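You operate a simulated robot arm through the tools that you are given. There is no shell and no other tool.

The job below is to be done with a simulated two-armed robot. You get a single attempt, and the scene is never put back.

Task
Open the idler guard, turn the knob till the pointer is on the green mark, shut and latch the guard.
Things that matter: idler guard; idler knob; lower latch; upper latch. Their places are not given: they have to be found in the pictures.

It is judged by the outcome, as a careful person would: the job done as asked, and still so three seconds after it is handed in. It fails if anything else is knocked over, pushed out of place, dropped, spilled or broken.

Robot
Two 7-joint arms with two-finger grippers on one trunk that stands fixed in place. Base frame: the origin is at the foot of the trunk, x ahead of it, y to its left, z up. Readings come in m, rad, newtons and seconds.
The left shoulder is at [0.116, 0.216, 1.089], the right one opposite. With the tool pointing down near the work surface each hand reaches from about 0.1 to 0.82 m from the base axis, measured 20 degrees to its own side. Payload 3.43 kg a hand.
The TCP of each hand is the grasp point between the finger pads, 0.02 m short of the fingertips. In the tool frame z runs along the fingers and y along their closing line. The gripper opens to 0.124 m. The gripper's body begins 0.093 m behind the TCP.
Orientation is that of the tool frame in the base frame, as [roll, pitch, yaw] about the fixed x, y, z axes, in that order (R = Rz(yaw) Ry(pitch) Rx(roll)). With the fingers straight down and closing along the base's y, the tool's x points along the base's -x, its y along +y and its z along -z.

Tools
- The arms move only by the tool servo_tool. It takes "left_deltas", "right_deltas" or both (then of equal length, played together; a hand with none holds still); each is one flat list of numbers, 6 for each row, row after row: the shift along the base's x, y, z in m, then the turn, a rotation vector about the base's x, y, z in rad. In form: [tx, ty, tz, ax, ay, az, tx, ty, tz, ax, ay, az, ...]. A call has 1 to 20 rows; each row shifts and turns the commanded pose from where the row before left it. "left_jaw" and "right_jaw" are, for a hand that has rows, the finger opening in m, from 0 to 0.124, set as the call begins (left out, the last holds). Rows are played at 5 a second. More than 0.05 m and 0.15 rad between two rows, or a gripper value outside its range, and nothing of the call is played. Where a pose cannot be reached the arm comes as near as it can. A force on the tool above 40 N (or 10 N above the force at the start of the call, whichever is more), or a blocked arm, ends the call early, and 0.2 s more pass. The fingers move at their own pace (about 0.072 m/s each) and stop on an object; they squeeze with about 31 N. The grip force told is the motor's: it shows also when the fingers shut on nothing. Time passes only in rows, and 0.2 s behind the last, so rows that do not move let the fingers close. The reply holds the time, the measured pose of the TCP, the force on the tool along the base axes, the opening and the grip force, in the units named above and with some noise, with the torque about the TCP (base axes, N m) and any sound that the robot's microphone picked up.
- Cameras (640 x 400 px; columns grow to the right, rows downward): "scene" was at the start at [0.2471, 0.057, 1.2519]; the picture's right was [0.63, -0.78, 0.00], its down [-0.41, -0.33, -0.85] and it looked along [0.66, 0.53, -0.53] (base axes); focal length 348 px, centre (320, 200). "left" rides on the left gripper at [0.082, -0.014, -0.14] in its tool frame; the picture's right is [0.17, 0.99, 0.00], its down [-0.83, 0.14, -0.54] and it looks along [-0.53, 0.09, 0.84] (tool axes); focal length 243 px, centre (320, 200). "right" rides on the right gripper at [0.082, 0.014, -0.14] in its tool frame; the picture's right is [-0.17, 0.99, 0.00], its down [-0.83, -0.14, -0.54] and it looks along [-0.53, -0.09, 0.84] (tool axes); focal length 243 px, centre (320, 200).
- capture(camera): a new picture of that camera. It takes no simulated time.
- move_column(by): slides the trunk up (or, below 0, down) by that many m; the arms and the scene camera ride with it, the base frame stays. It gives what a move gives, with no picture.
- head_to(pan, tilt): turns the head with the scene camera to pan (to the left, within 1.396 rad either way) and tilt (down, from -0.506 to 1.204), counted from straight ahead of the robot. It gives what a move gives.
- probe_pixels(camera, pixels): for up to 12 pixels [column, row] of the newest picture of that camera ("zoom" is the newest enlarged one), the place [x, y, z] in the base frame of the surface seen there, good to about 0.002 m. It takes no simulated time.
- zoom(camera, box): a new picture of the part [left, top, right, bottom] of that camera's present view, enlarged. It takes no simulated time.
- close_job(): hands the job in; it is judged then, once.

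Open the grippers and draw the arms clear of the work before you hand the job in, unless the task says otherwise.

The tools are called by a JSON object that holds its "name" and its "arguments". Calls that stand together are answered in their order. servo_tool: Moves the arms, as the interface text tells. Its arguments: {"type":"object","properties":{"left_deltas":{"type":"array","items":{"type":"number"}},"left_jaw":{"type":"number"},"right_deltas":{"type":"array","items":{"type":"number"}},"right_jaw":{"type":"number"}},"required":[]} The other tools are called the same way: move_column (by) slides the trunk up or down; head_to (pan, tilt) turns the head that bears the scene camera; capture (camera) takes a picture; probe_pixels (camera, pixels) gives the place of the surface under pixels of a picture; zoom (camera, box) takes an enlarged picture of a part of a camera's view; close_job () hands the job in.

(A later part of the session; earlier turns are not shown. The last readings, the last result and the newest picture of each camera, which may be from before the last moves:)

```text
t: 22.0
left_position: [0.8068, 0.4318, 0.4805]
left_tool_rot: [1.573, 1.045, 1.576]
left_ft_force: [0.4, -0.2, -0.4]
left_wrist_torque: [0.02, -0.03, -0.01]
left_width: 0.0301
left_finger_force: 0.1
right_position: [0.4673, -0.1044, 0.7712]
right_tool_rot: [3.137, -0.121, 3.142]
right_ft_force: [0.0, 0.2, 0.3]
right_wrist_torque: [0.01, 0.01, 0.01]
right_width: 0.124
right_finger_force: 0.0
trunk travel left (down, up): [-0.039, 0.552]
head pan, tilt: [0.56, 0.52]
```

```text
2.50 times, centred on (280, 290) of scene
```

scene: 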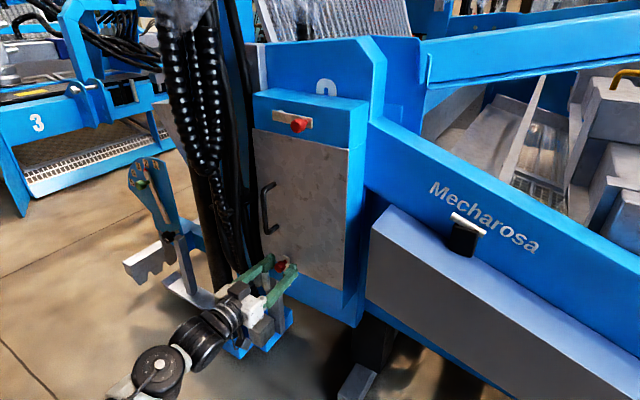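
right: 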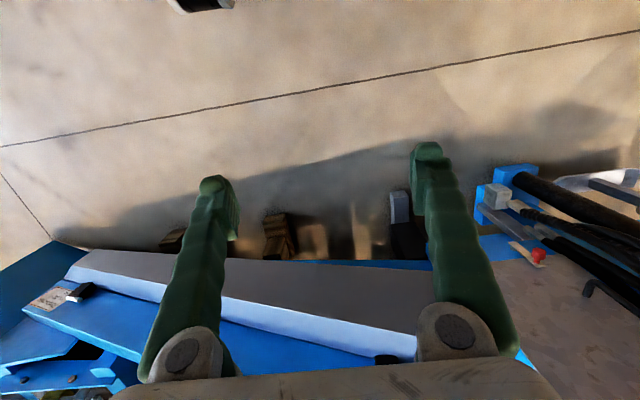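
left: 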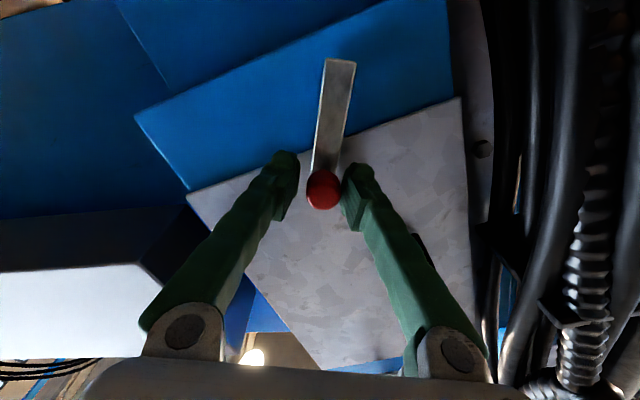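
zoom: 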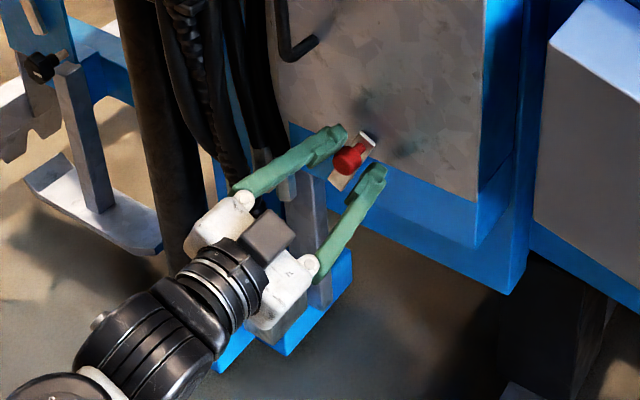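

The lower lever is following. I complete the arc to 90 degrees.

{"name": "servo_tool", "arguments": {"left_deltas": [0, -0.00713, -0.00476, 0.1309, 0, 0, 0, -0.00644, -0.00565, 0.1309, 0, 0, 0, -0.00565, -0.00644, 0.1309, 0, 0, 0, -0.00476, -0.00713, 0.1309, 0, 0, 0, -0.00379, -0.00768, 0.1309, 0, 0, 0, -0.00275, -0.00812, 0.1309, 0, 0, 0, -0.00167, -0.0084, 0.1309, 0, 0, 0, -0.00056, -0.00855, 0.1309, 0, 0]}}

{"name": "capture", "arguments": {"camera": "left"}}

{"name": "zoom", "arguments": {"camera": "scene", "box": [200, 210, 360, 370]}}

```text
t: 23.8
left_position: [0.8065, 0.3991, 0.4237]
left_tool_rot: [1.569, -0.003, 1.573]
left_ft_force: [0.3, -0.4, 0.4]
left_wrist_torque: [-0.01, 0.0, 0.0]
left_width: 0.0302
left_finger_force: 0.1
right_position: [0.4686, -0.1044, 0.7721]
right_tool_rot: [3.136, -0.119, -3.141]
right_ft_force: [0.8, -0.1, 0.6]
right_wrist_torque: [-0.01, 0.01, 0.01]
right_width: 0.124
right_finger_force: 0.2
trunk travel left (down, up): [-0.039, 0.552]
head pan, tilt: [0.56, 0.52]
```

```text
taken
```

left: 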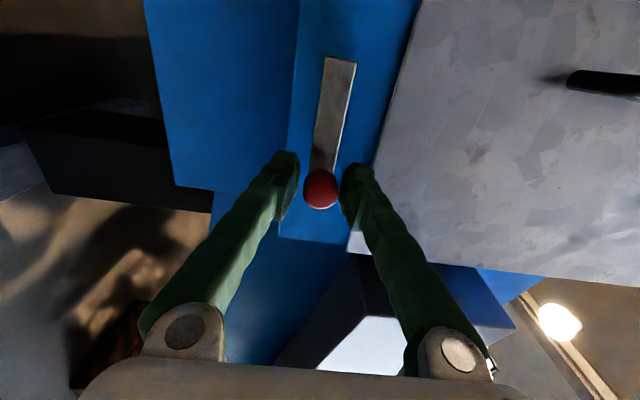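

```text
2.50 times, centred on (280, 290) of scene
```

zoom: 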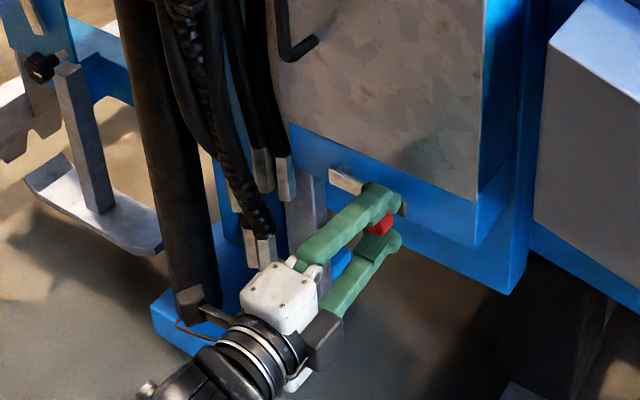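

Both levers are now level, clear of the plate (lower lever runs from (338,60) to (322,190) beside the plate's edge). I back out and then line up with the handle bar at about (x 0.80, y 0.485, z 0.635).

{"name": "servo_tool", "arguments": {"left_deltas": [-0.025, 0, 0, 0, 0, 0, -0.025, 0, 0, 0, 0, 0, -0.025, 0, 0, 0, 0, 0, -0.025, 0, 0, 0, 0, 0], "left_jaw": 0.045}}

{"name": "servo_tool", "arguments": {"left_deltas": [0, 0.0071, 0.0176, -0.1309, 0, 0, 0, 0.0071, 0.0176, -0.1309, 0, 0, 0, 0.0071, 0.0176, -0.1309, 0, 0, 0, 0.0071, 0.0176, -0.1309, 0, 0, 0, 0.0071, 0.0176, -0.1309, 0, 0, 0, 0.0071, 0.0176, -0.1309, 0, 0, 0, 0.0071, 0.0176, -0.1309, 0, 0, 0, 0.0071, 0.0176, -0.1309, 0, 0, 0, 0.0071, 0.0176, -0.1309, 0, 0, 0, 0.0071, 0.0176, -0.1309, 0, 0, 0, 0.0071, 0.0176, -0.1309, 0, 0, 0, 0.0071, 0.0176, -0.1309, 0, 0]}}

{"name": "capture", "arguments": {"camera": "left"}}

{"name": "capture", "arguments": {"camera": "scene"}}

```text
t: 24.8
left_position: [0.7061, 0.3996, 0.424]
left_tool_rot: [1.571, 0.0, 1.575]
left_ft_force: [0.5, 0.2, 0.3]
left_wrist_torque: [0.02, 0.01, -0.04]
left_width: 0.045
left_finger_force: 0.1
right_position: [0.4671, -0.1042, 0.7721]
right_tool_rot: [3.136, -0.123, 3.141]
right_ft_force: [-0.4, -0.8, 0.3]
right_wrist_torque: [0.01, 0.03, 0.01]
right_width: 0.1239
right_finger_force: 0.0
trunk travel left (down, up): [-0.039, 0.552]
head pan, tilt: [0.56, 0.52]
```

```text
t: 27.4
left_position: [0.7064, 0.4853, 0.6361]
left_tool_rot: [-2.366, 1.568, -2.367]
left_ft_force: [0.3, 0.2, 0.1]
left_wrist_torque: [-0.01, 0.01, -0.01]
left_width: 0.0451
left_finger_force: 0.1
right_position: [0.4675, -0.1048, 0.7709]
right_tool_rot: [3.136, -0.12, -3.141]
right_ft_force: [0.3, -1.4, 0.5]
right_wrist_torque: [0.01, -0.03, -0.02]
right_width: 0.124
right_finger_force: 0.0
trunk travel left (down, up): [-0.039, 0.552]
head pan, tilt: [0.56, 0.52]
```

```text
taken
```

left: 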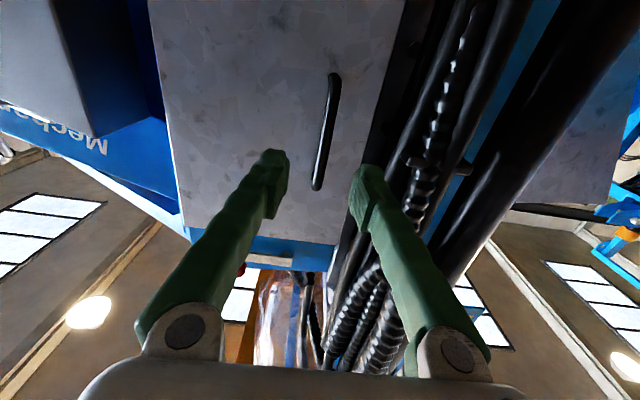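

```text
taken
```

scene: 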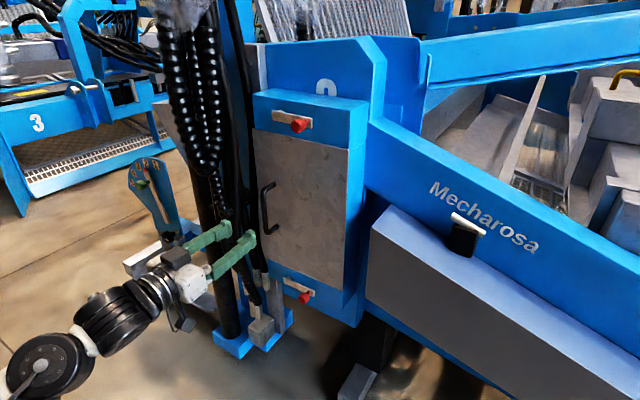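

Both latches are level and stay put. I probe the handle bar in the left picture ((333,90)–(318,180)) for its exact place.

{"name": "probe_pixels", "arguments": {"camera": "left", "pixels": [[331, 90], [328, 110], [325, 130], [322, 150], [319, 170], [317, 185], [334, 78], [335, 85], [385, 60], [230, 200], [375, 120], [410, 160]]}}

{"name": "zoom", "arguments": {"camera": "left", "box": [260, 50, 400, 220]}}

```text
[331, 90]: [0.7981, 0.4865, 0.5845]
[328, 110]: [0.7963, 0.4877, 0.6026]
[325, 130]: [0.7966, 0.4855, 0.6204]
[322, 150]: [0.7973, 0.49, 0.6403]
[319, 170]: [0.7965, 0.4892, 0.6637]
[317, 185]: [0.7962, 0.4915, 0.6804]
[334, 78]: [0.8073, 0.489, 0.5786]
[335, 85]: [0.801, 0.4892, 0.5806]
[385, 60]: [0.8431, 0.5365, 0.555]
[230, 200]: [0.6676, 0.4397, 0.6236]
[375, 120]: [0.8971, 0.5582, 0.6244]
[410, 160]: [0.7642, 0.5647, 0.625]
```

```text
2.35 times, centred on (330, 135) of left
```

zoom: 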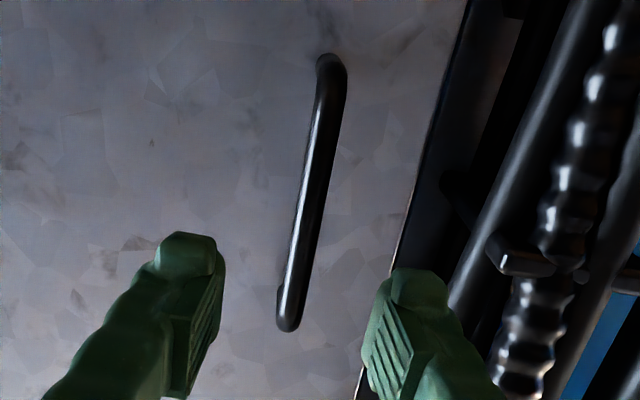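

The bar is centred near (x 0.801, y 0.4885) and runs from z 0.578 to 0.682. I move in over it at z≈0.631 with the jaws still open.

{"name": "servo_tool", "arguments": {"left_deltas": [0.024, 0.0007, -0.0013, 0, 0, 0, 0.024, 0.0007, -0.0013, 0, 0, 0, 0.024, 0.0007, -0.0013, 0, 0, 0, 0.024, 0.0007, -0.0013, 0, 0, 0]}}

{"name": "capture", "arguments": {"camera": "left"}}

{"name": "zoom", "arguments": {"camera": "scene", "box": [180, 150, 340, 310]}}

```text
t: 28.4
left_position: [0.8033, 0.4872, 0.6301]
left_tool_rot: [-3.075, 1.567, -3.074]
left_ft_force: [0.7, -0.1, 1.4]
left_wrist_torque: [-0.01, -0.01, 0.03]
left_width: 0.0449
left_finger_force: 0.0
right_position: [0.4669, -0.1046, 0.7724]
right_tool_rot: [3.138, -0.121, 3.141]
right_ft_force: [0.1, -0.7, -0.6]
right_wrist_torque: [-0.01, 0.0, 0.01]
right_width: 0.124
right_finger_force: 0.1
trunk travel left (down, up): [-0.039, 0.552]
head pan, tilt: [0.56, 0.52]
```

```text
taken
```

left: 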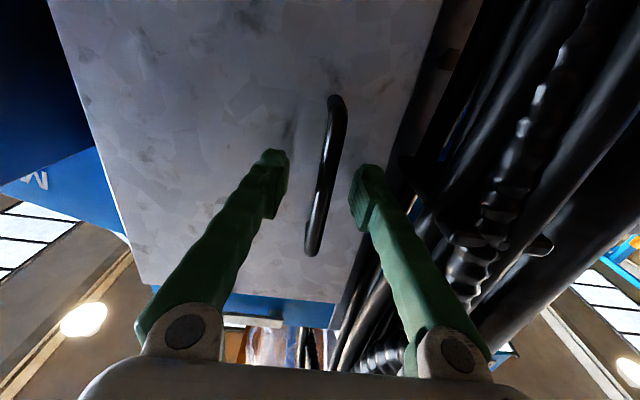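

```text
2.50 times, centred on (260, 230) of scene
```

zoom: 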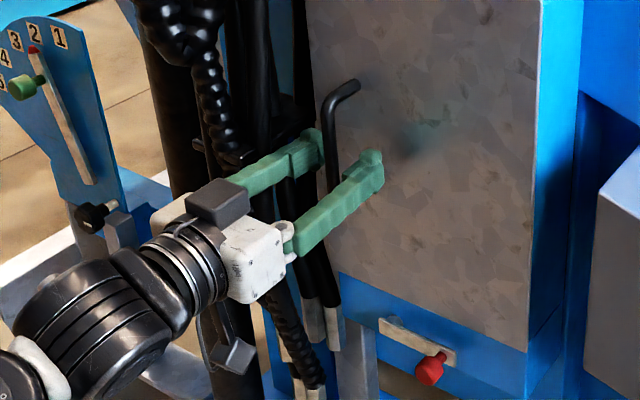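

The bar is between the fingers at (325,180). I close the jaws on it.

{"name": "servo_tool", "arguments": {"left_deltas": [0, 0, 0, 0, 0, 0, 0, 0, 0, 0, 0, 0, 0, 0, 0, 0, 0, 0], "left_jaw": 0.0}}

{"name": "capture", "arguments": {"camera": "left"}}

```text
t: 29.2
left_position: [0.803, 0.4902, 0.6293]
left_tool_rot: [-2.733, 1.568, -2.73]
left_ft_force: [-0.8, 11.5, -0.6]
left_wrist_torque: [0.06, 0.13, 0.0]
left_width: 0.0059
left_finger_force: 38.4
right_position: [0.4669, -0.1036, 0.7712]
right_tool_rot: [3.137, -0.121, -3.141]
right_ft_force: [0.2, -0.2, 0.7]
right_wrist_torque: [-0.05, -0.02, 0.01]
right_width: 0.1239
right_finger_force: 0.0
trunk travel left (down, up): [-0.039, 0.552]
head pan, tilt: [0.56, 0.52]
```

```text
taken
```

left: 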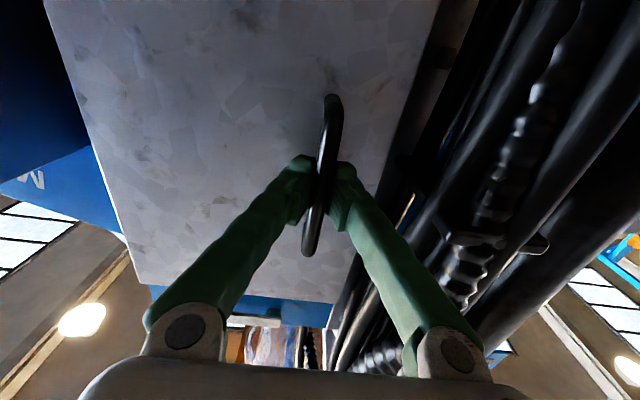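

The bar is held (opening 0.006, 38 N). I start pulling along an arc about an assumed hinge at the plate's right edge (x 0.845, y 0.315), a small step first to test that.

{"name": "servo_tool", "arguments": {"left_deltas": [-0.00875, -0.00232, 0, 0, 0, 0, -0.00861, -0.00275, 0, 0, 0, 0, -0.00847, -0.00319, 0, 0, 0, 0]}}

{"name": "capture", "arguments": {"camera": "scene"}}

{"name": "capture", "arguments": {"camera": "left"}}

```text
t: 30.0
left_position: [0.7766, 0.4814, 0.6303]
left_tool_rot: [-2.411, 1.566, -2.408]
left_ft_force: [-6.7, 17.0, 0.4]
left_wrist_torque: [-0.03, 0.15, 0.01]
left_width: 0.0058
left_finger_force: 37.4
right_position: [0.4668, -0.1036, 0.7716]
right_tool_rot: [3.137, -0.121, -3.141]
right_ft_force: [0.0, -0.1, 0.2]
right_wrist_torque: [-0.04, 0.01, 0.01]
right_width: 0.1239
right_finger_force: 0.1
trunk travel left (down, up): [-0.039, 0.552]
head pan, tilt: [0.56, 0.52]
```

```text
taken
```

scene: 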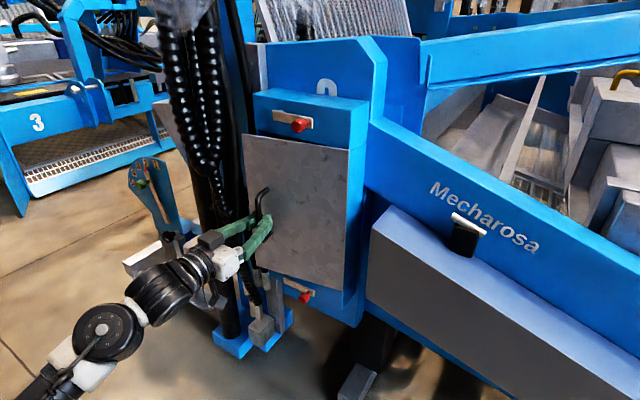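

```text
taken
```

left: 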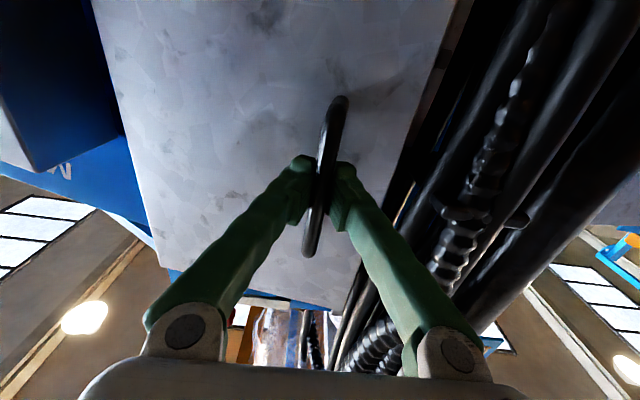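

The guard swings open from the left, so the hinge is on the right. The sideways force has grown to 17 N, so I probe the plate's edges to refine the hinge line before going on.

{"name": "probe_pixels", "arguments": {"camera": "scene", "pixels": [[245, 137], [248, 160], [346, 152], [343, 200], [334, 285], [300, 200], [270, 150], [320, 160], [265, 190]]}}

{"name": "zoom", "arguments": {"camera": "scene", "box": [230, 80, 370, 320]}}

```text
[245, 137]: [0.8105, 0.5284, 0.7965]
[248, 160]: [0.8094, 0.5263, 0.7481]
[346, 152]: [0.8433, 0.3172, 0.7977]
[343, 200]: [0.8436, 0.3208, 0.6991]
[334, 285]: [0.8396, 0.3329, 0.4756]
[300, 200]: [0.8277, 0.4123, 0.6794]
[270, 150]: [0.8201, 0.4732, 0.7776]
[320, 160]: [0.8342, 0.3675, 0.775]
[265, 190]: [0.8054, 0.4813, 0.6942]
```

```text
1.67 times, centred on (300, 200) of scene
```

zoom: 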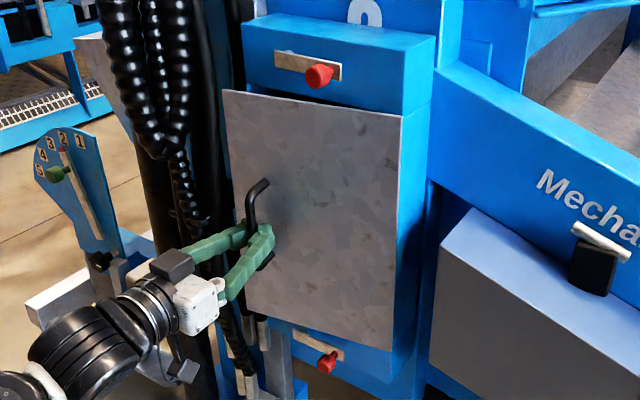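

Plate slope gives 0.154 rad open with the hinge line at about (x 0.846, y 0.314), as assumed; the side force is a 4 mm offset from the grasp. I correct that and pull on to about 33 degrees.

{"name": "servo_tool", "arguments": {"left_deltas": [-0.01154, -0.00126, 0, 0, 0, 0, -0.01115, -0.00606, 0, 0, 0, 0, -0.01071, -0.00683, 0, 0, 0, 0, -0.01019, -0.00755, 0, 0, 0, 0, -0.00964, -0.00826, 0, 0, 0, 0, -0.00904, -0.0089, 0, 0, 0, 0]}}

{"name": "capture", "arguments": {"camera": "scene"}}

{"name": "capture", "arguments": {"camera": "left"}}

```text
t: 31.4
left_position: [0.7161, 0.4376, 0.6302]
left_tool_rot: [3.048, 1.567, 3.043]
left_ft_force: [16.3, -15.5, -1.3]
left_wrist_torque: [-0.31, -0.24, 0.15]
left_width: 0.0059
left_finger_force: 36.2
right_position: [0.469, -0.1048, 0.7714]
right_tool_rot: [3.137, -0.123, -3.141]
right_ft_force: [0.0, -0.9, 0.1]
right_wrist_torque: [-0.01, 0.03, 0.04]
right_width: 0.124
right_finger_force: 0.1
trunk travel left (down, up): [-0.039, 0.552]
head pan, tilt: [0.56, 0.52]
```

```text
taken
```

scene: 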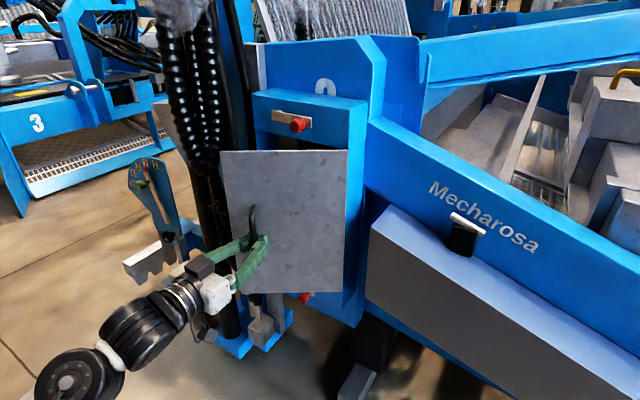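

```text
taken
```

left: 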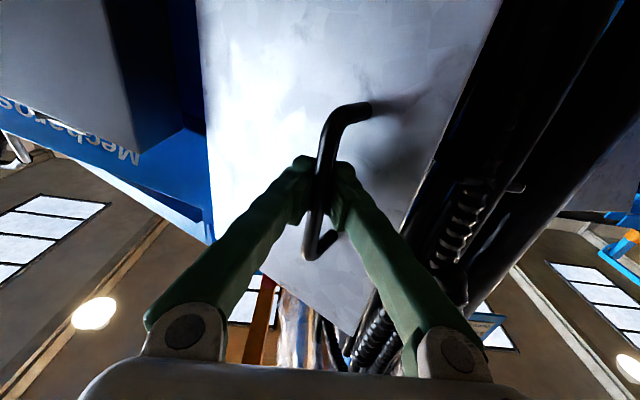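

The guard is at about 33 degrees and the force points toward the hinge, so my radius is about 5 mm too large. I correct the radius to 0.179 and pull on to about 60 degrees.

{"name": "servo_tool", "arguments": {"left_deltas": [-0.004, -0.0133, 0, 0, 0, 0, -0.0076, -0.01, 0, 0, 0, 0, -0.007, -0.0105, 0, 0, 0, 0, -0.0062, -0.0109, 0, 0, 0, 0, -0.0054, -0.0113, 0, 0, 0, 0, -0.0046, -0.0117, 0, 0, 0, 0, -0.0038, -0.0119, 0, 0, 0, 0]}}

{"name": "capture", "arguments": {"camera": "scene"}}

{"name": "capture", "arguments": {"camera": "left"}}

```text
t: 33.0
left_position: [0.6782, 0.3597, 0.6301]
left_tool_rot: [2.896, 1.57, 2.896]
left_ft_force: [15.7, -4.2, 1.0]
left_wrist_torque: [-0.25, 0.17, 0.07]
left_width: 0.0062
left_finger_force: 34.3
right_position: [0.4673, -0.1046, 0.7718]
right_tool_rot: [3.136, -0.122, -3.141]
right_ft_force: [0.6, 0.7, 0.1]
right_wrist_torque: [-0.01, 0.02, 0.0]
right_width: 0.1239
right_finger_force: 0.1
trunk travel left (down, up): [-0.039, 0.552]
head pan, tilt: [0.56, 0.52]
```

```text
taken
```

scene: 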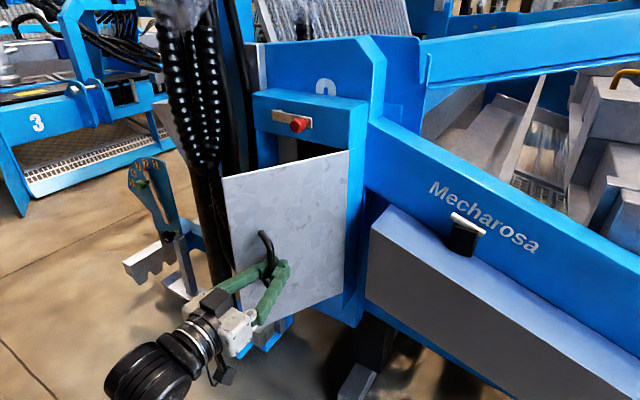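

```text
taken
```

left: 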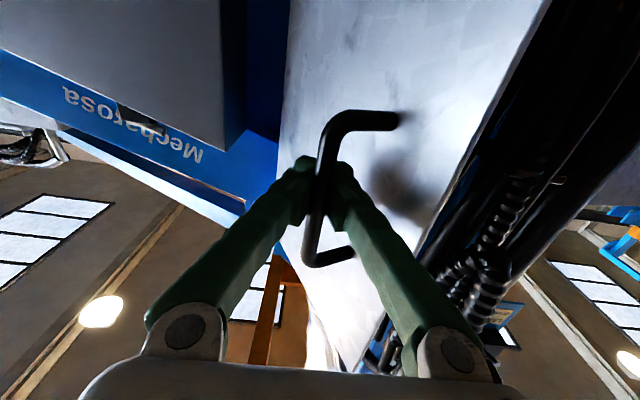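

Now about 60 degrees open, forces modest. I carry on to about 92 degrees, with the radius trimmed a little.

{"name": "servo_tool", "arguments": {"left_deltas": [0.0028, -0.0134, 0, 0, 0, 0, -0.002, -0.012, 0, 0, 0, 0, -0.0012, -0.0121, 0, 0, 0, 0, -0.0003, -0.0121, 0, 0, 0, 0, 0.0005, -0.0121, 0, 0, 0, 0, 0.0014, -0.0121, 0, 0, 0, 0, 0.0022, -0.0119, 0, 0, 0, 0, 0.0031, -0.0118, 0, 0, 0, 0]}}

{"name": "capture", "arguments": {"camera": "scene"}}

{"name": "capture", "arguments": {"camera": "left"}}

```text
t: 34.8
left_position: [0.6822, 0.2615, 0.6302]
left_tool_rot: [-3.022, 1.569, -3.026]
left_ft_force: [0.0, -0.1, -0.5]
left_wrist_torque: [0.05, 0.01, -0.01]
left_width: 0.0
left_finger_force: 34.4
right_position: [0.4664, -0.104, 0.7712]
right_tool_rot: [3.136, -0.12, -3.141]
right_ft_force: [0.0, 0.7, 1.2]
right_wrist_torque: [-0.01, 0.0, 0.01]
right_width: 0.1242
right_finger_force: 0.1
trunk travel left (down, up): [-0.039, 0.552]
head pan, tilt: [0.56, 0.52]
```

```text
taken
```

scene: 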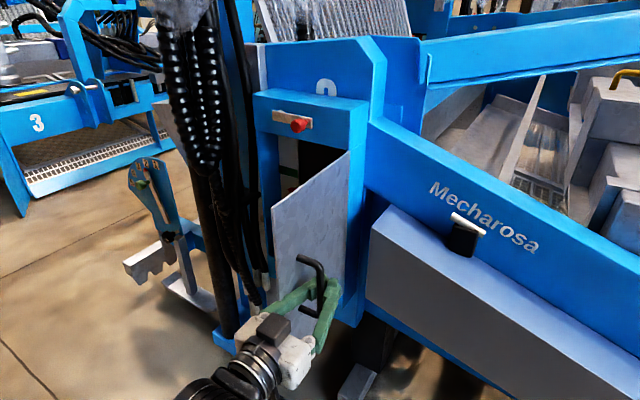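

```text
taken
```

left: 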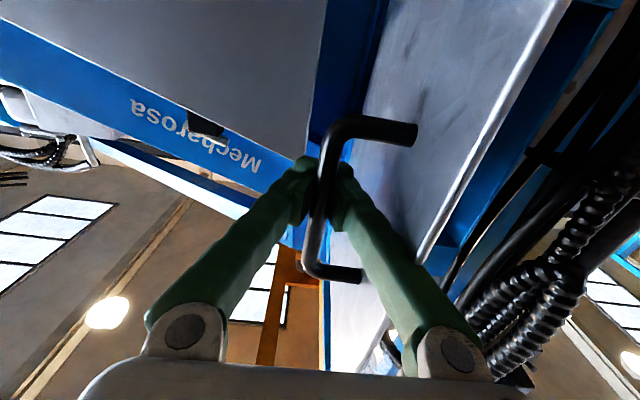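

The jaw reading went to 0, so the bar slid out from between the pads, though the guard still stands open near 75–80 degrees. I zoom to see where the bar is relative to the fingers.

{"name": "zoom", "arguments": {"camera": "scene", "box": [230, 200, 390, 360]}}

{"name": "zoom", "arguments": {"camera": "left", "box": [240, 100, 440, 300]}}

{"name": "probe_pixels", "arguments": {"camera": "scene", "pixels": [[275, 205], [345, 160], [318, 265], [319, 275], [300, 258], [310, 295], [335, 290], [340, 284], [285, 300], [310, 220]]}}

```text
2.50 times, centred on (310, 280) of scene
```

zoom: 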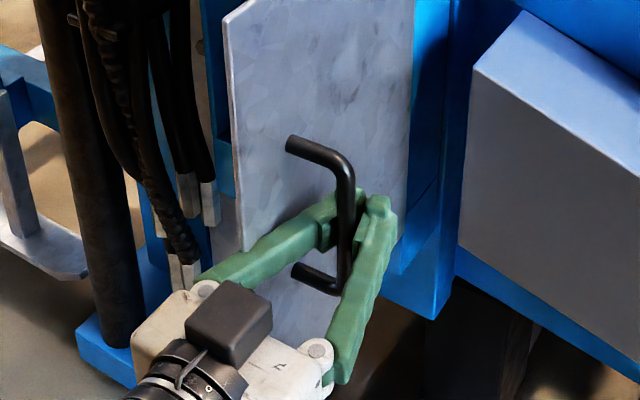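

```text
2.00 times, centred on (340, 200) of left
```

zoom: 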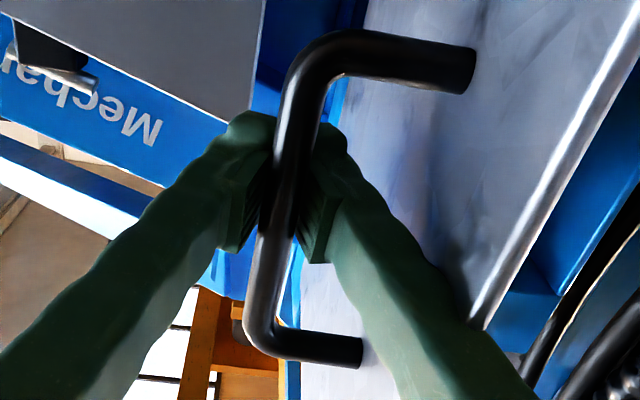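

```text
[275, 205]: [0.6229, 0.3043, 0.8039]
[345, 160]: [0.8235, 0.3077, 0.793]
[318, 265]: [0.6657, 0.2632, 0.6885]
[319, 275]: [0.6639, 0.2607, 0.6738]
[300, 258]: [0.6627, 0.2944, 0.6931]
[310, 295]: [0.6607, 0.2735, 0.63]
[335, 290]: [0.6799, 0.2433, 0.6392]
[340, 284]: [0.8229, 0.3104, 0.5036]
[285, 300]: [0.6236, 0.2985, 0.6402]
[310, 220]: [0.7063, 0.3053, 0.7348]
```

The guard stands at about 92 degrees (free edge at (0.623,0.304), hinge side at (0.8235,0.308)), and the bar sits caged just behind the finger pads. I open the jaws only to 0.03, so the left finger stays clear of the plate at y≈0.304, and see whether the guard stays.

{"name": "servo_tool", "arguments": {"left_deltas": [0, 0, 0, 0, 0, 0, 0, 0, 0, 0, 0, 0], "left_jaw": 0.03}}

{"name": "zoom", "arguments": {"camera": "left", "box": [240, 100, 440, 300]}}

{"name": "zoom", "arguments": {"camera": "scene", "box": [230, 200, 390, 360]}}

```text
t: 35.4
left_position: [0.6827, 0.2638, 0.6301]
left_tool_rot: [-3.007, 1.567, -3.007]
left_ft_force: [0.2, -0.4, -0.2]
left_wrist_torque: [-0.02, -0.01, 0.01]
left_width: 0.0299
left_finger_force: 0.0
right_position: [0.4669, -0.1036, 0.7706]
right_tool_rot: [3.137, -0.121, 3.14]
right_ft_force: [-0.5, -0.1, -0.1]
right_wrist_torque: [-0.01, 0.0, 0.0]
right_width: 0.1239
right_finger_force: 0.1
trunk travel left (down, up): [-0.039, 0.552]
head pan, tilt: [0.56, 0.52]
```

```text
2.00 times, centred on (340, 200) of left
```

zoom: 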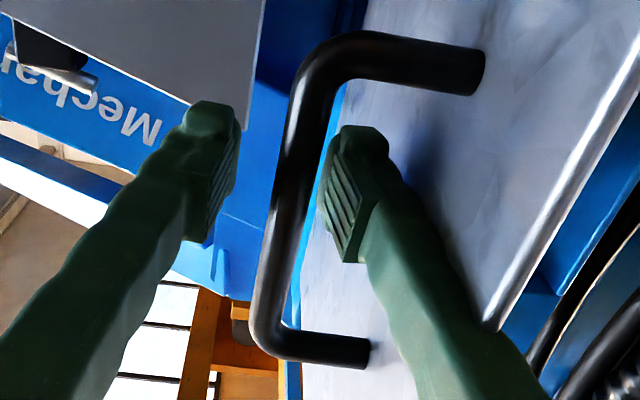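

```text
2.50 times, centred on (310, 280) of scene
```

zoom: 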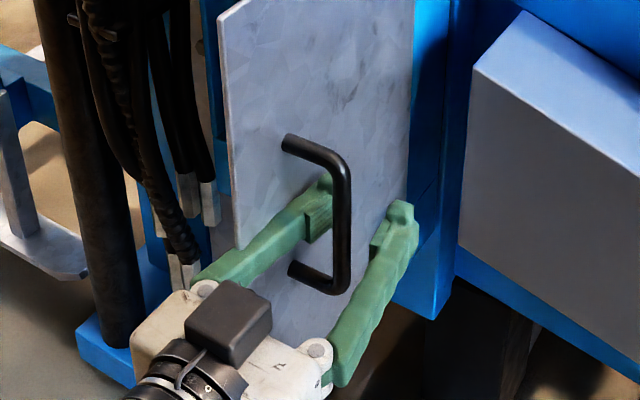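

The guard stays open and the bar is free between the fingers. I back straight out slowly along -x.

{"name": "servo_tool", "arguments": {"left_deltas": [-0.012, 0, 0, 0, 0, 0, -0.012, 0, 0, 0, 0, 0, -0.012, 0, 0, 0, 0, 0, -0.012, 0, 0, 0, 0, 0]}}

{"name": "capture", "arguments": {"camera": "left"}}

{"name": "capture", "arguments": {"camera": "scene"}}

```text
t: 36.4
left_position: [0.634, 0.2628, 0.6319]
left_tool_rot: [-3.082, 1.568, -3.079]
left_ft_force: [-0.8, -0.5, -0.1]
left_wrist_torque: [-0.03, -0.02, -0.01]
left_width: 0.03
left_finger_force: 0.0
right_position: [0.4658, -0.1046, 0.7723]
right_tool_rot: [3.136, -0.12, -3.141]
right_ft_force: [-0.7, -0.3, 0.2]
right_wrist_torque: [-0.01, 0.0, 0.04]
right_width: 0.1239
right_finger_force: 0.0
trunk travel left (down, up): [-0.039, 0.552]
head pan, tilt: [0.56, 0.52]
```

```text
taken
```

left: 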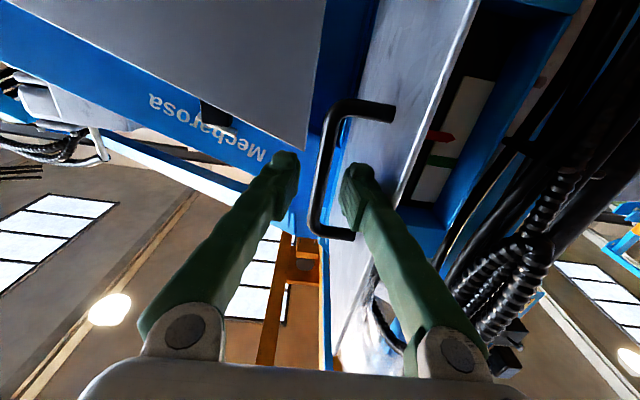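

```text
taken
```

scene: 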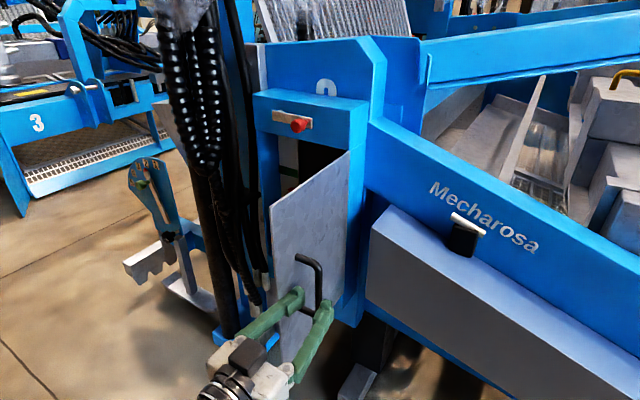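

A red pointer (437,137) and a green mark (440,162) on a white scale show inside the compartment. I slide the hand right, away from the handle, and go down below the guard's lower edge (z 0.465) so I can pass under it to the open side.

{"name": "servo_tool", "arguments": {"left_deltas": [-0.004, -0.012, -0.01, 0, 0, 0, -0.004, -0.012, -0.01, 0, 0, 0, -0.002, -0.012, -0.01, 0, 0, 0, 0, 0, -0.035, 0, 0, 0, 0, 0, -0.035, 0, 0, 0, 0, 0, -0.035, 0, 0, 0, 0, 0, -0.035, 0, 0, 0, 0, 0, -0.035, 0, 0, 0, 0, 0, -0.02, 0, 0, 0], "left_jaw": 0.02}}

{"name": "capture", "arguments": {"camera": "left"}}

{"name": "capture", "arguments": {"camera": "scene"}}

```text
t: 38.4
left_position: [0.6243, 0.2278, 0.4041]
left_tool_rot: [-2.866, 1.571, -2.867]
left_ft_force: [-1.2, 0.5, -0.8]
left_wrist_torque: [0.03, 0.01, 0.02]
left_width: 0.02
left_finger_force: 0.1
right_position: [0.4673, -0.1046, 0.771]
right_tool_rot: [3.136, -0.12, -3.141]
right_ft_force: [1.0, 0.2, 0.8]
right_wrist_torque: [-0.01, 0.02, 0.0]
right_width: 0.124
right_finger_force: 0.0
trunk travel left (down, up): [-0.039, 0.552]
head pan, tilt: [0.56, 0.52]
```

```text
taken
```

left: 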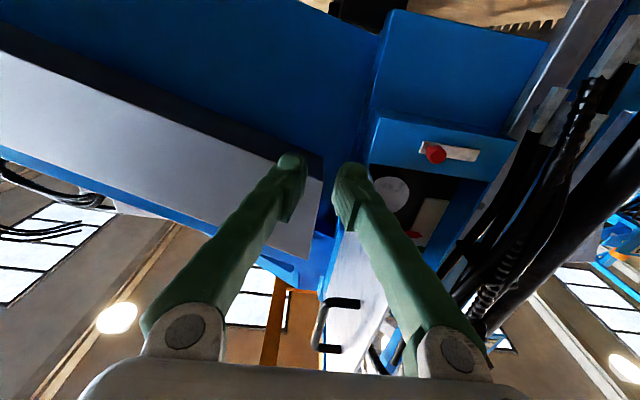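

```text
taken
```

scene: 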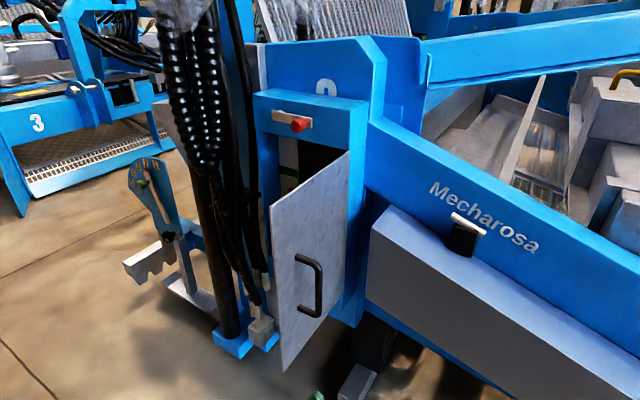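

The hand is below the guard's edge and clear. I pass under it to the left, in front of the compartment, and look inside.

{"name": "servo_tool", "arguments": {"left_deltas": [0, 0.037, 0, 0, 0, 0, 0, 0.037, 0, 0, 0, 0, 0, 0.037, 0, 0, 0, 0, 0, 0.037, 0, 0, 0, 0, 0, 0.037, 0, 0, 0, 0, 0, 0.037, 0, 0, 0, 0]}}

{"name": "capture", "arguments": {"camera": "left"}}

{"name": "capture", "arguments": {"camera": "scene"}}

```text
t: 39.8
left_position: [0.625, 0.4486, 0.4056]
left_tool_rot: [-2.666, 1.567, -2.666]
left_ft_force: [0.9, -0.8, 0.0]
left_wrist_torque: [0.0, 0.01, 0.02]
left_width: 0.0198
left_finger_force: 0.1
right_position: [0.4676, -0.1042, 0.7714]
right_tool_rot: [3.135, -0.119, 3.141]
right_ft_force: [0.0, 0.0, 0.5]
right_wrist_torque: [0.03, 0.01, -0.02]
right_width: 0.1242
right_finger_force: 0.0
trunk travel left (down, up): [-0.039, 0.552]
head pan, tilt: [0.56, 0.52]
```

```text
taken
```

left: 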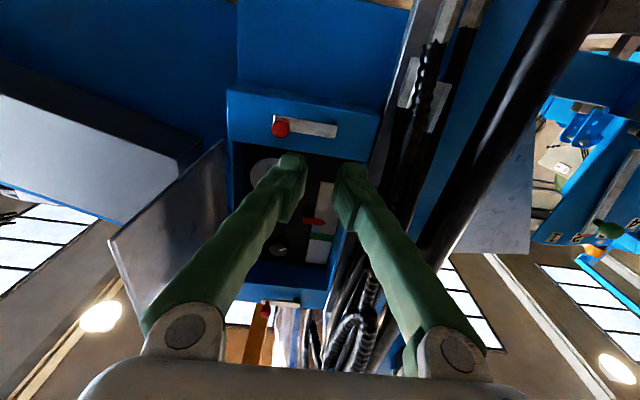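

```text
taken
```

scene: 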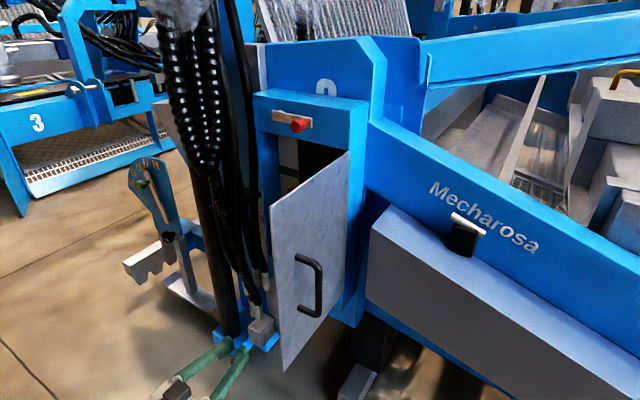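

The interior shows behind the fingers: a grey disc near (265,170), a red pointer at (313,222), a white scale and a green mark near (320,238). I raise the hand a little and open the jaws for a clearer look.

{"name": "servo_tool", "arguments": {"left_deltas": [0, 0, 0.03, 0, 0, 0, 0, 0, 0.03, 0, 0, 0, 0, 0, 0.03, 0, 0, 0], "left_jaw": 0.11}}

{"name": "zoom", "arguments": {"camera": "left", "box": [190, 80, 410, 300]}}

{"name": "capture", "arguments": {"camera": "left"}}

```text
t: 40.6
left_position: [0.6247, 0.4484, 0.4958]
left_tool_rot: [-2.852, 1.568, -2.849]
left_ft_force: [-0.6, -0.7, -0.5]
left_wrist_torque: [-0.01, -0.01, 0.01]
left_width: 0.11
left_finger_force: 0.0
right_position: [0.467, -0.1035, 0.7713]
right_tool_rot: [3.136, -0.12, 3.141]
right_ft_force: [-0.4, 0.7, -0.9]
right_wrist_torque: [0.0, -0.01, 0.0]
right_width: 0.1244
right_finger_force: 0.0
trunk travel left (down, up): [-0.039, 0.552]
head pan, tilt: [0.56, 0.52]
```

```text
1.82 times, centred on (300, 190) of left
```

zoom: 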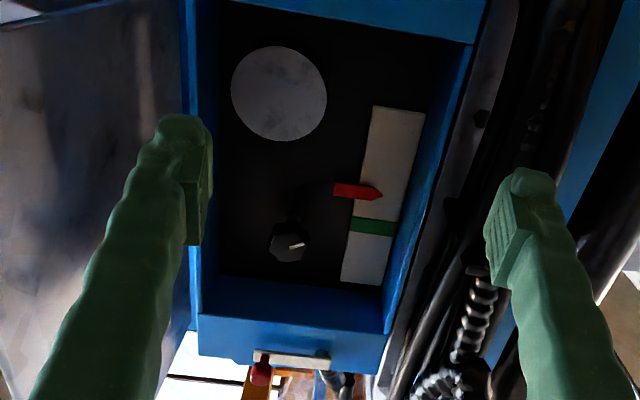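

```text
taken
```

left: 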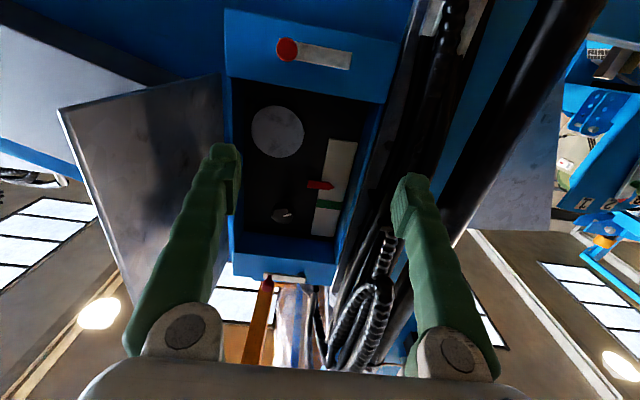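

Inside are a white upright scale with a red pointer, a green band above it, a grey disc low down and a dark knob with a white line at (282,214). I probe all of these.

{"name": "probe_pixels", "arguments": {"camera": "left", "pixels": [[282, 214], [276, 214], [288, 213], [282, 220], [282, 207], [320, 184], [330, 185], [327, 204], [278, 132], [322, 232], [345, 143], [260, 200]]}}

{"name": "zoom", "arguments": {"camera": "left", "box": [255, 170, 355, 250]}}

```text
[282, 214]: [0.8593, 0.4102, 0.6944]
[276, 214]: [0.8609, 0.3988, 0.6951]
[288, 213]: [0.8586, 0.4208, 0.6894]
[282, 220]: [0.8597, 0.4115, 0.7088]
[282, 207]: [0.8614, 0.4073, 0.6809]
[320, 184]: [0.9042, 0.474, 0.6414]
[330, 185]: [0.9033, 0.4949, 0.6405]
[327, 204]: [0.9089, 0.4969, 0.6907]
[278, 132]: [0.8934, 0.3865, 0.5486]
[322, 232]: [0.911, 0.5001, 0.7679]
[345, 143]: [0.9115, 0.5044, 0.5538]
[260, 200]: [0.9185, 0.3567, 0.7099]
```

```text
5.00 times, centred on (305, 210) of left
```

zoom: 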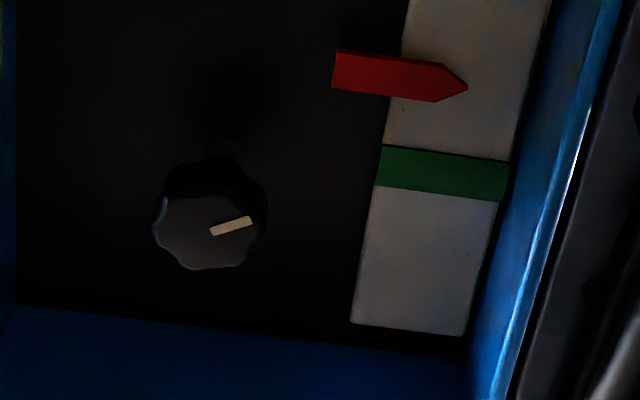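

The knob face is at x≈0.859, centred near (y 0.4105, z 0.70), about 0.036–0.04 across; the pointer is at z≈0.641 and the green band at z≈0.69. I bring the hand level with the knob, still outside the box, with jaws at 0.06.

{"name": "servo_tool", "arguments": {"left_deltas": [0.0092, -0.0063, 0.034, 0, 0, 0, 0.0092, -0.0063, 0.034, 0, 0, 0, 0.0092, -0.0063, 0.034, 0, 0, 0, 0.0092, -0.0063, 0.034, 0, 0, 0, 0.0092, -0.0063, 0.034, 0, 0, 0, 0.0092, -0.0063, 0.034, 0, 0, 0], "left_jaw": 0.06}}

{"name": "capture", "arguments": {"camera": "left"}}

{"name": "zoom", "arguments": {"camera": "left", "box": [250, 90, 390, 190]}}

{"name": "capture", "arguments": {"camera": "scene"}}

```text
t: 42.0
left_position: [0.6799, 0.4106, 0.7005]
left_tool_rot: [-2.96, 1.567, -2.959]
left_ft_force: [0.2, -0.3, 0.1]
left_wrist_torque: [0.01, 0.01, 0.05]
left_width: 0.06
left_finger_force: 0.1
right_position: [0.4662, -0.1055, 0.7719]
right_tool_rot: [3.136, -0.12, -3.141]
right_ft_force: [0.9, -0.4, 0.6]
right_wrist_torque: [-0.01, -0.04, 0.0]
right_width: 0.124
right_finger_force: 0.0
trunk travel left (down, up): [-0.039, 0.552]
head pan, tilt: [0.56, 0.52]
```

```text
taken
```

left: 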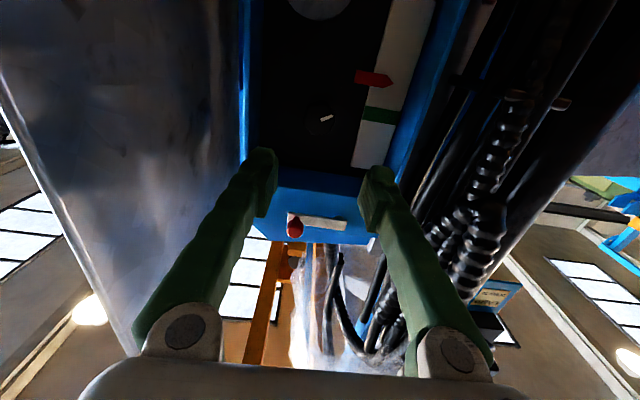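

```text
4.00 times, centred on (320, 140) of left
```

zoom: 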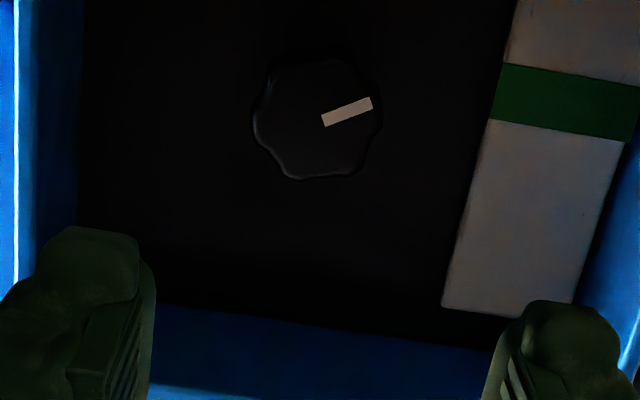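

```text
taken
```

scene: 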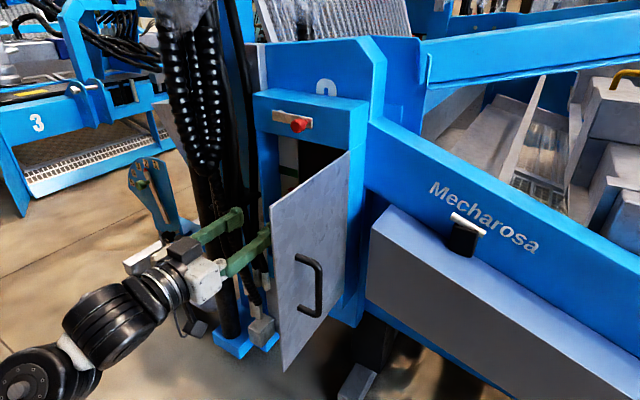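

The knob is visible ahead at about (319,120) with a white line. I probe its rim and face in the zoomed view to centre the grasp.

{"name": "probe_pixels", "arguments": {"camera": "zoom", "pixels": [[316, 120], [258, 120], [376, 125], [316, 66], [316, 174], [345, 112], [270, 150], [365, 80], [560, 100], [100, 200], [300, 320], [500, 250]]}}

{"name": "probe_pixels", "arguments": {"camera": "left", "pixels": [[370, 77], [388, 80], [380, 114], [370, 165], [350, 175], [375, 240], [300, 185], [260, 120], [200, 120]]}}

```text
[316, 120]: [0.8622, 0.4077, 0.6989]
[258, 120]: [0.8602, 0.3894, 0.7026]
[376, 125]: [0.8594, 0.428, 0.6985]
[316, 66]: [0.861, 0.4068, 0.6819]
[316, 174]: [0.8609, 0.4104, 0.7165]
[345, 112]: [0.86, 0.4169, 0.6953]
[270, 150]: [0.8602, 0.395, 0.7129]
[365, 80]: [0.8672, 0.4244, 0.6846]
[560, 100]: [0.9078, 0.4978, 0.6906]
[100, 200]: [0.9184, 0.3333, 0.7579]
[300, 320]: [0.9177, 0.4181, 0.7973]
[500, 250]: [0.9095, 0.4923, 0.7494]
```

```text
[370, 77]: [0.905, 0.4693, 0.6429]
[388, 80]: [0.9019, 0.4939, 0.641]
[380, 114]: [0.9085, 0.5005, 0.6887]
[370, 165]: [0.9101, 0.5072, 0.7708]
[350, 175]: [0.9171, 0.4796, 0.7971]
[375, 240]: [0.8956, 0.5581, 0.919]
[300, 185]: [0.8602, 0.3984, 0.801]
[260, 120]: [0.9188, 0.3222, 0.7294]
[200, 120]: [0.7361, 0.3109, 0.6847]
```

The knob is 0.040 across, centred at (y 0.4087, z 0.699), face at x 0.860. I move straight in to x≈0.869 so the fingers straddle it.

{"name": "servo_tool", "arguments": {"left_deltas": [0.032, -0.0003, -0.0003, 0, 0, 0, 0.032, -0.0003, -0.0003, 0, 0, 0, 0.032, -0.0003, -0.0003, 0, 0, 0, 0.032, -0.0003, -0.0003, 0, 0, 0, 0.032, -0.0003, 0, 0, 0, 0, 0.02, 0, 0, 0, 0, 0, 0.009, 0, 0, 0, 0, 0]}}

{"name": "capture", "arguments": {"camera": "left"}}

{"name": "zoom", "arguments": {"camera": "left", "box": [240, 100, 420, 230]}}

{"name": "capture", "arguments": {"camera": "scene"}}

```text
t: 43.6
left_position: [0.8702, 0.4092, 0.6985]
left_tool_rot: [-2.977, 1.568, -2.976]
left_ft_force: [-0.3, 0.2, 0.6]
left_wrist_torque: [0.03, -0.03, 0.01]
left_width: 0.0599
left_finger_force: 0.1
right_position: [0.4667, -0.1043, 0.7722]
right_tool_rot: [3.135, -0.121, 3.141]
right_ft_force: [-0.2, 0.1, 0.0]
right_wrist_torque: [0.0, -0.01, 0.0]
right_width: 0.1241
right_finger_force: 0.1
trunk travel left (down, up): [-0.039, 0.552]
head pan, tilt: [0.56, 0.52]
```

```text
taken
```

left: 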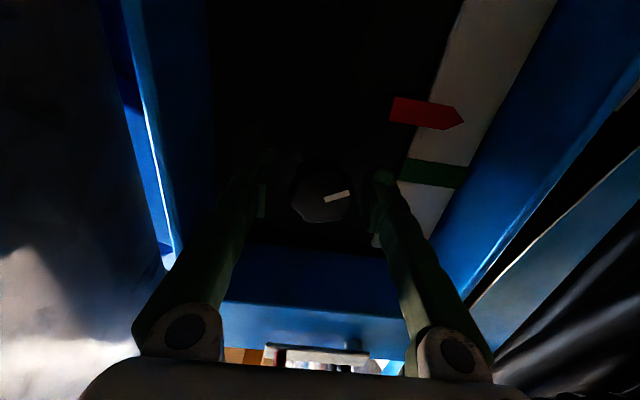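

```text
3.08 times, centred on (330, 165) of left
```

zoom: 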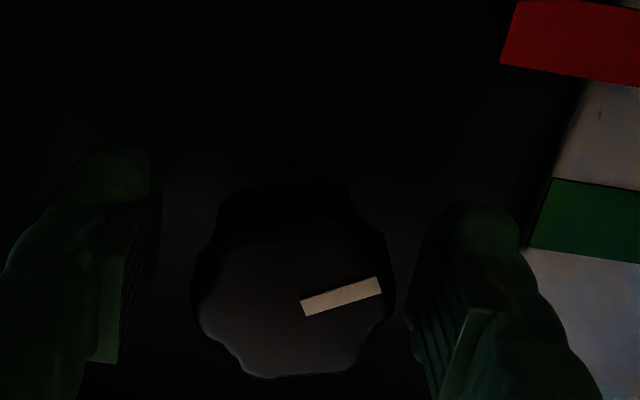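

```text
taken
```

scene: 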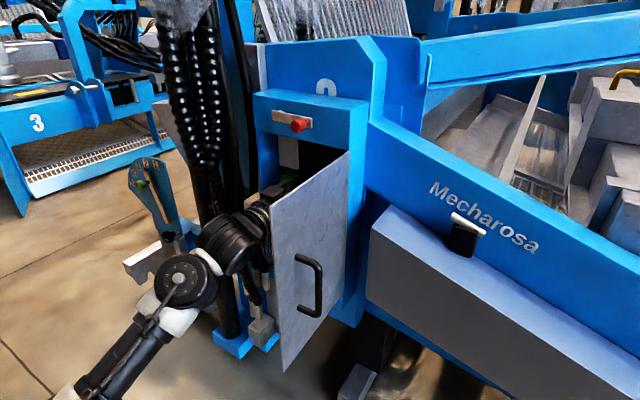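

The knob is nicely between the fingers, and the pointer (425,113) and green band (432,172) stay in view. I close the jaws on the knob.

{"name": "servo_tool", "arguments": {"left_deltas": [0, 0, 0, 0, 0, 0, 0, 0, 0, 0, 0, 0], "left_jaw": 0.0}}

{"name": "capture", "arguments": {"camera": "left"}}

```text
t: 44.2
left_position: [0.8703, 0.4111, 0.6984]
left_tool_rot: [-2.693, 1.57, -2.691]
left_ft_force: [8.2, 4.9, 2.0]
left_wrist_torque: [0.01, 0.08, 0.08]
left_width: 0.0426
left_finger_force: 45.2
right_position: [0.4681, -0.1036, 0.7709]
right_tool_rot: [3.137, -0.119, 3.142]
right_ft_force: [0.9, 0.0, 0.2]
right_wrist_torque: [0.0, 0.02, -0.02]
right_width: 0.1239
right_finger_force: 0.1
trunk travel left (down, up): [-0.039, 0.552]
head pan, tilt: [0.56, 0.52]
```

```text
taken
```

left: 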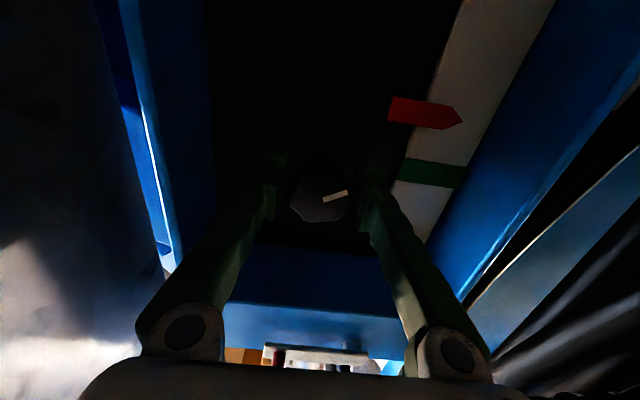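

Gripped at 0.0426 wide. I make a test turn of 0.45 rad clockwise (seen from the robot) to learn which way the pointer goes.

{"name": "servo_tool", "arguments": {"left_deltas": [0, 0.001, 0, 0.15, 0, 0, 0, 0, 0, 0.15, 0, 0, 0, 0, 0, 0.15, 0, 0]}}

{"name": "capture", "arguments": {"camera": "left"}}

{"name": "zoom", "arguments": {"camera": "left", "box": [240, 60, 480, 230]}}

```text
t: 45.0
left_position: [0.8685, 0.411, 0.6984]
left_tool_rot: [1.574, 1.121, 1.574]
left_ft_force: [12.4, 2.5, 4.8]
left_wrist_torque: [-0.03, -0.16, -0.05]
left_width: 0.0425
left_finger_force: 44.7
right_position: [0.4665, -0.1038, 0.7708]
right_tool_rot: [3.135, -0.121, 3.14]
right_ft_force: [0.3, 0.1, 0.0]
right_wrist_torque: [0.0, 0.01, 0.01]
right_width: 0.1239
right_finger_force: 0.1
trunk travel left (down, up): [-0.039, 0.552]
head pan, tilt: [0.56, 0.52]
```

```text
taken
```

left: 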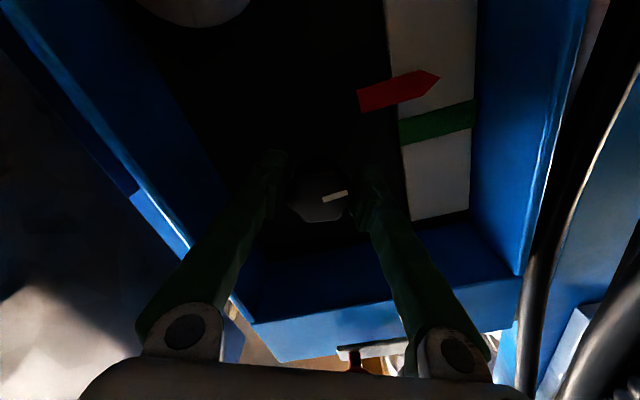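

```text
2.35 times, centred on (360, 145) of left
```

zoom: 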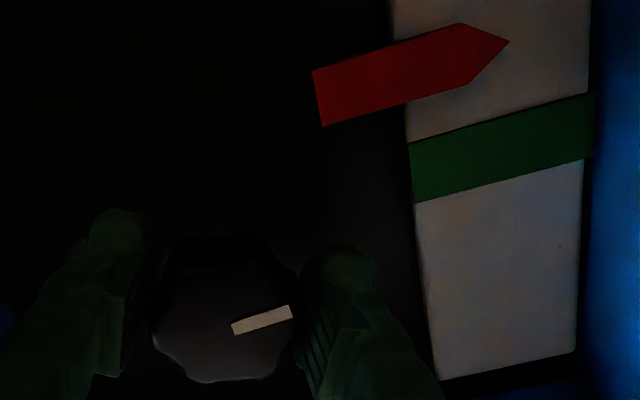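

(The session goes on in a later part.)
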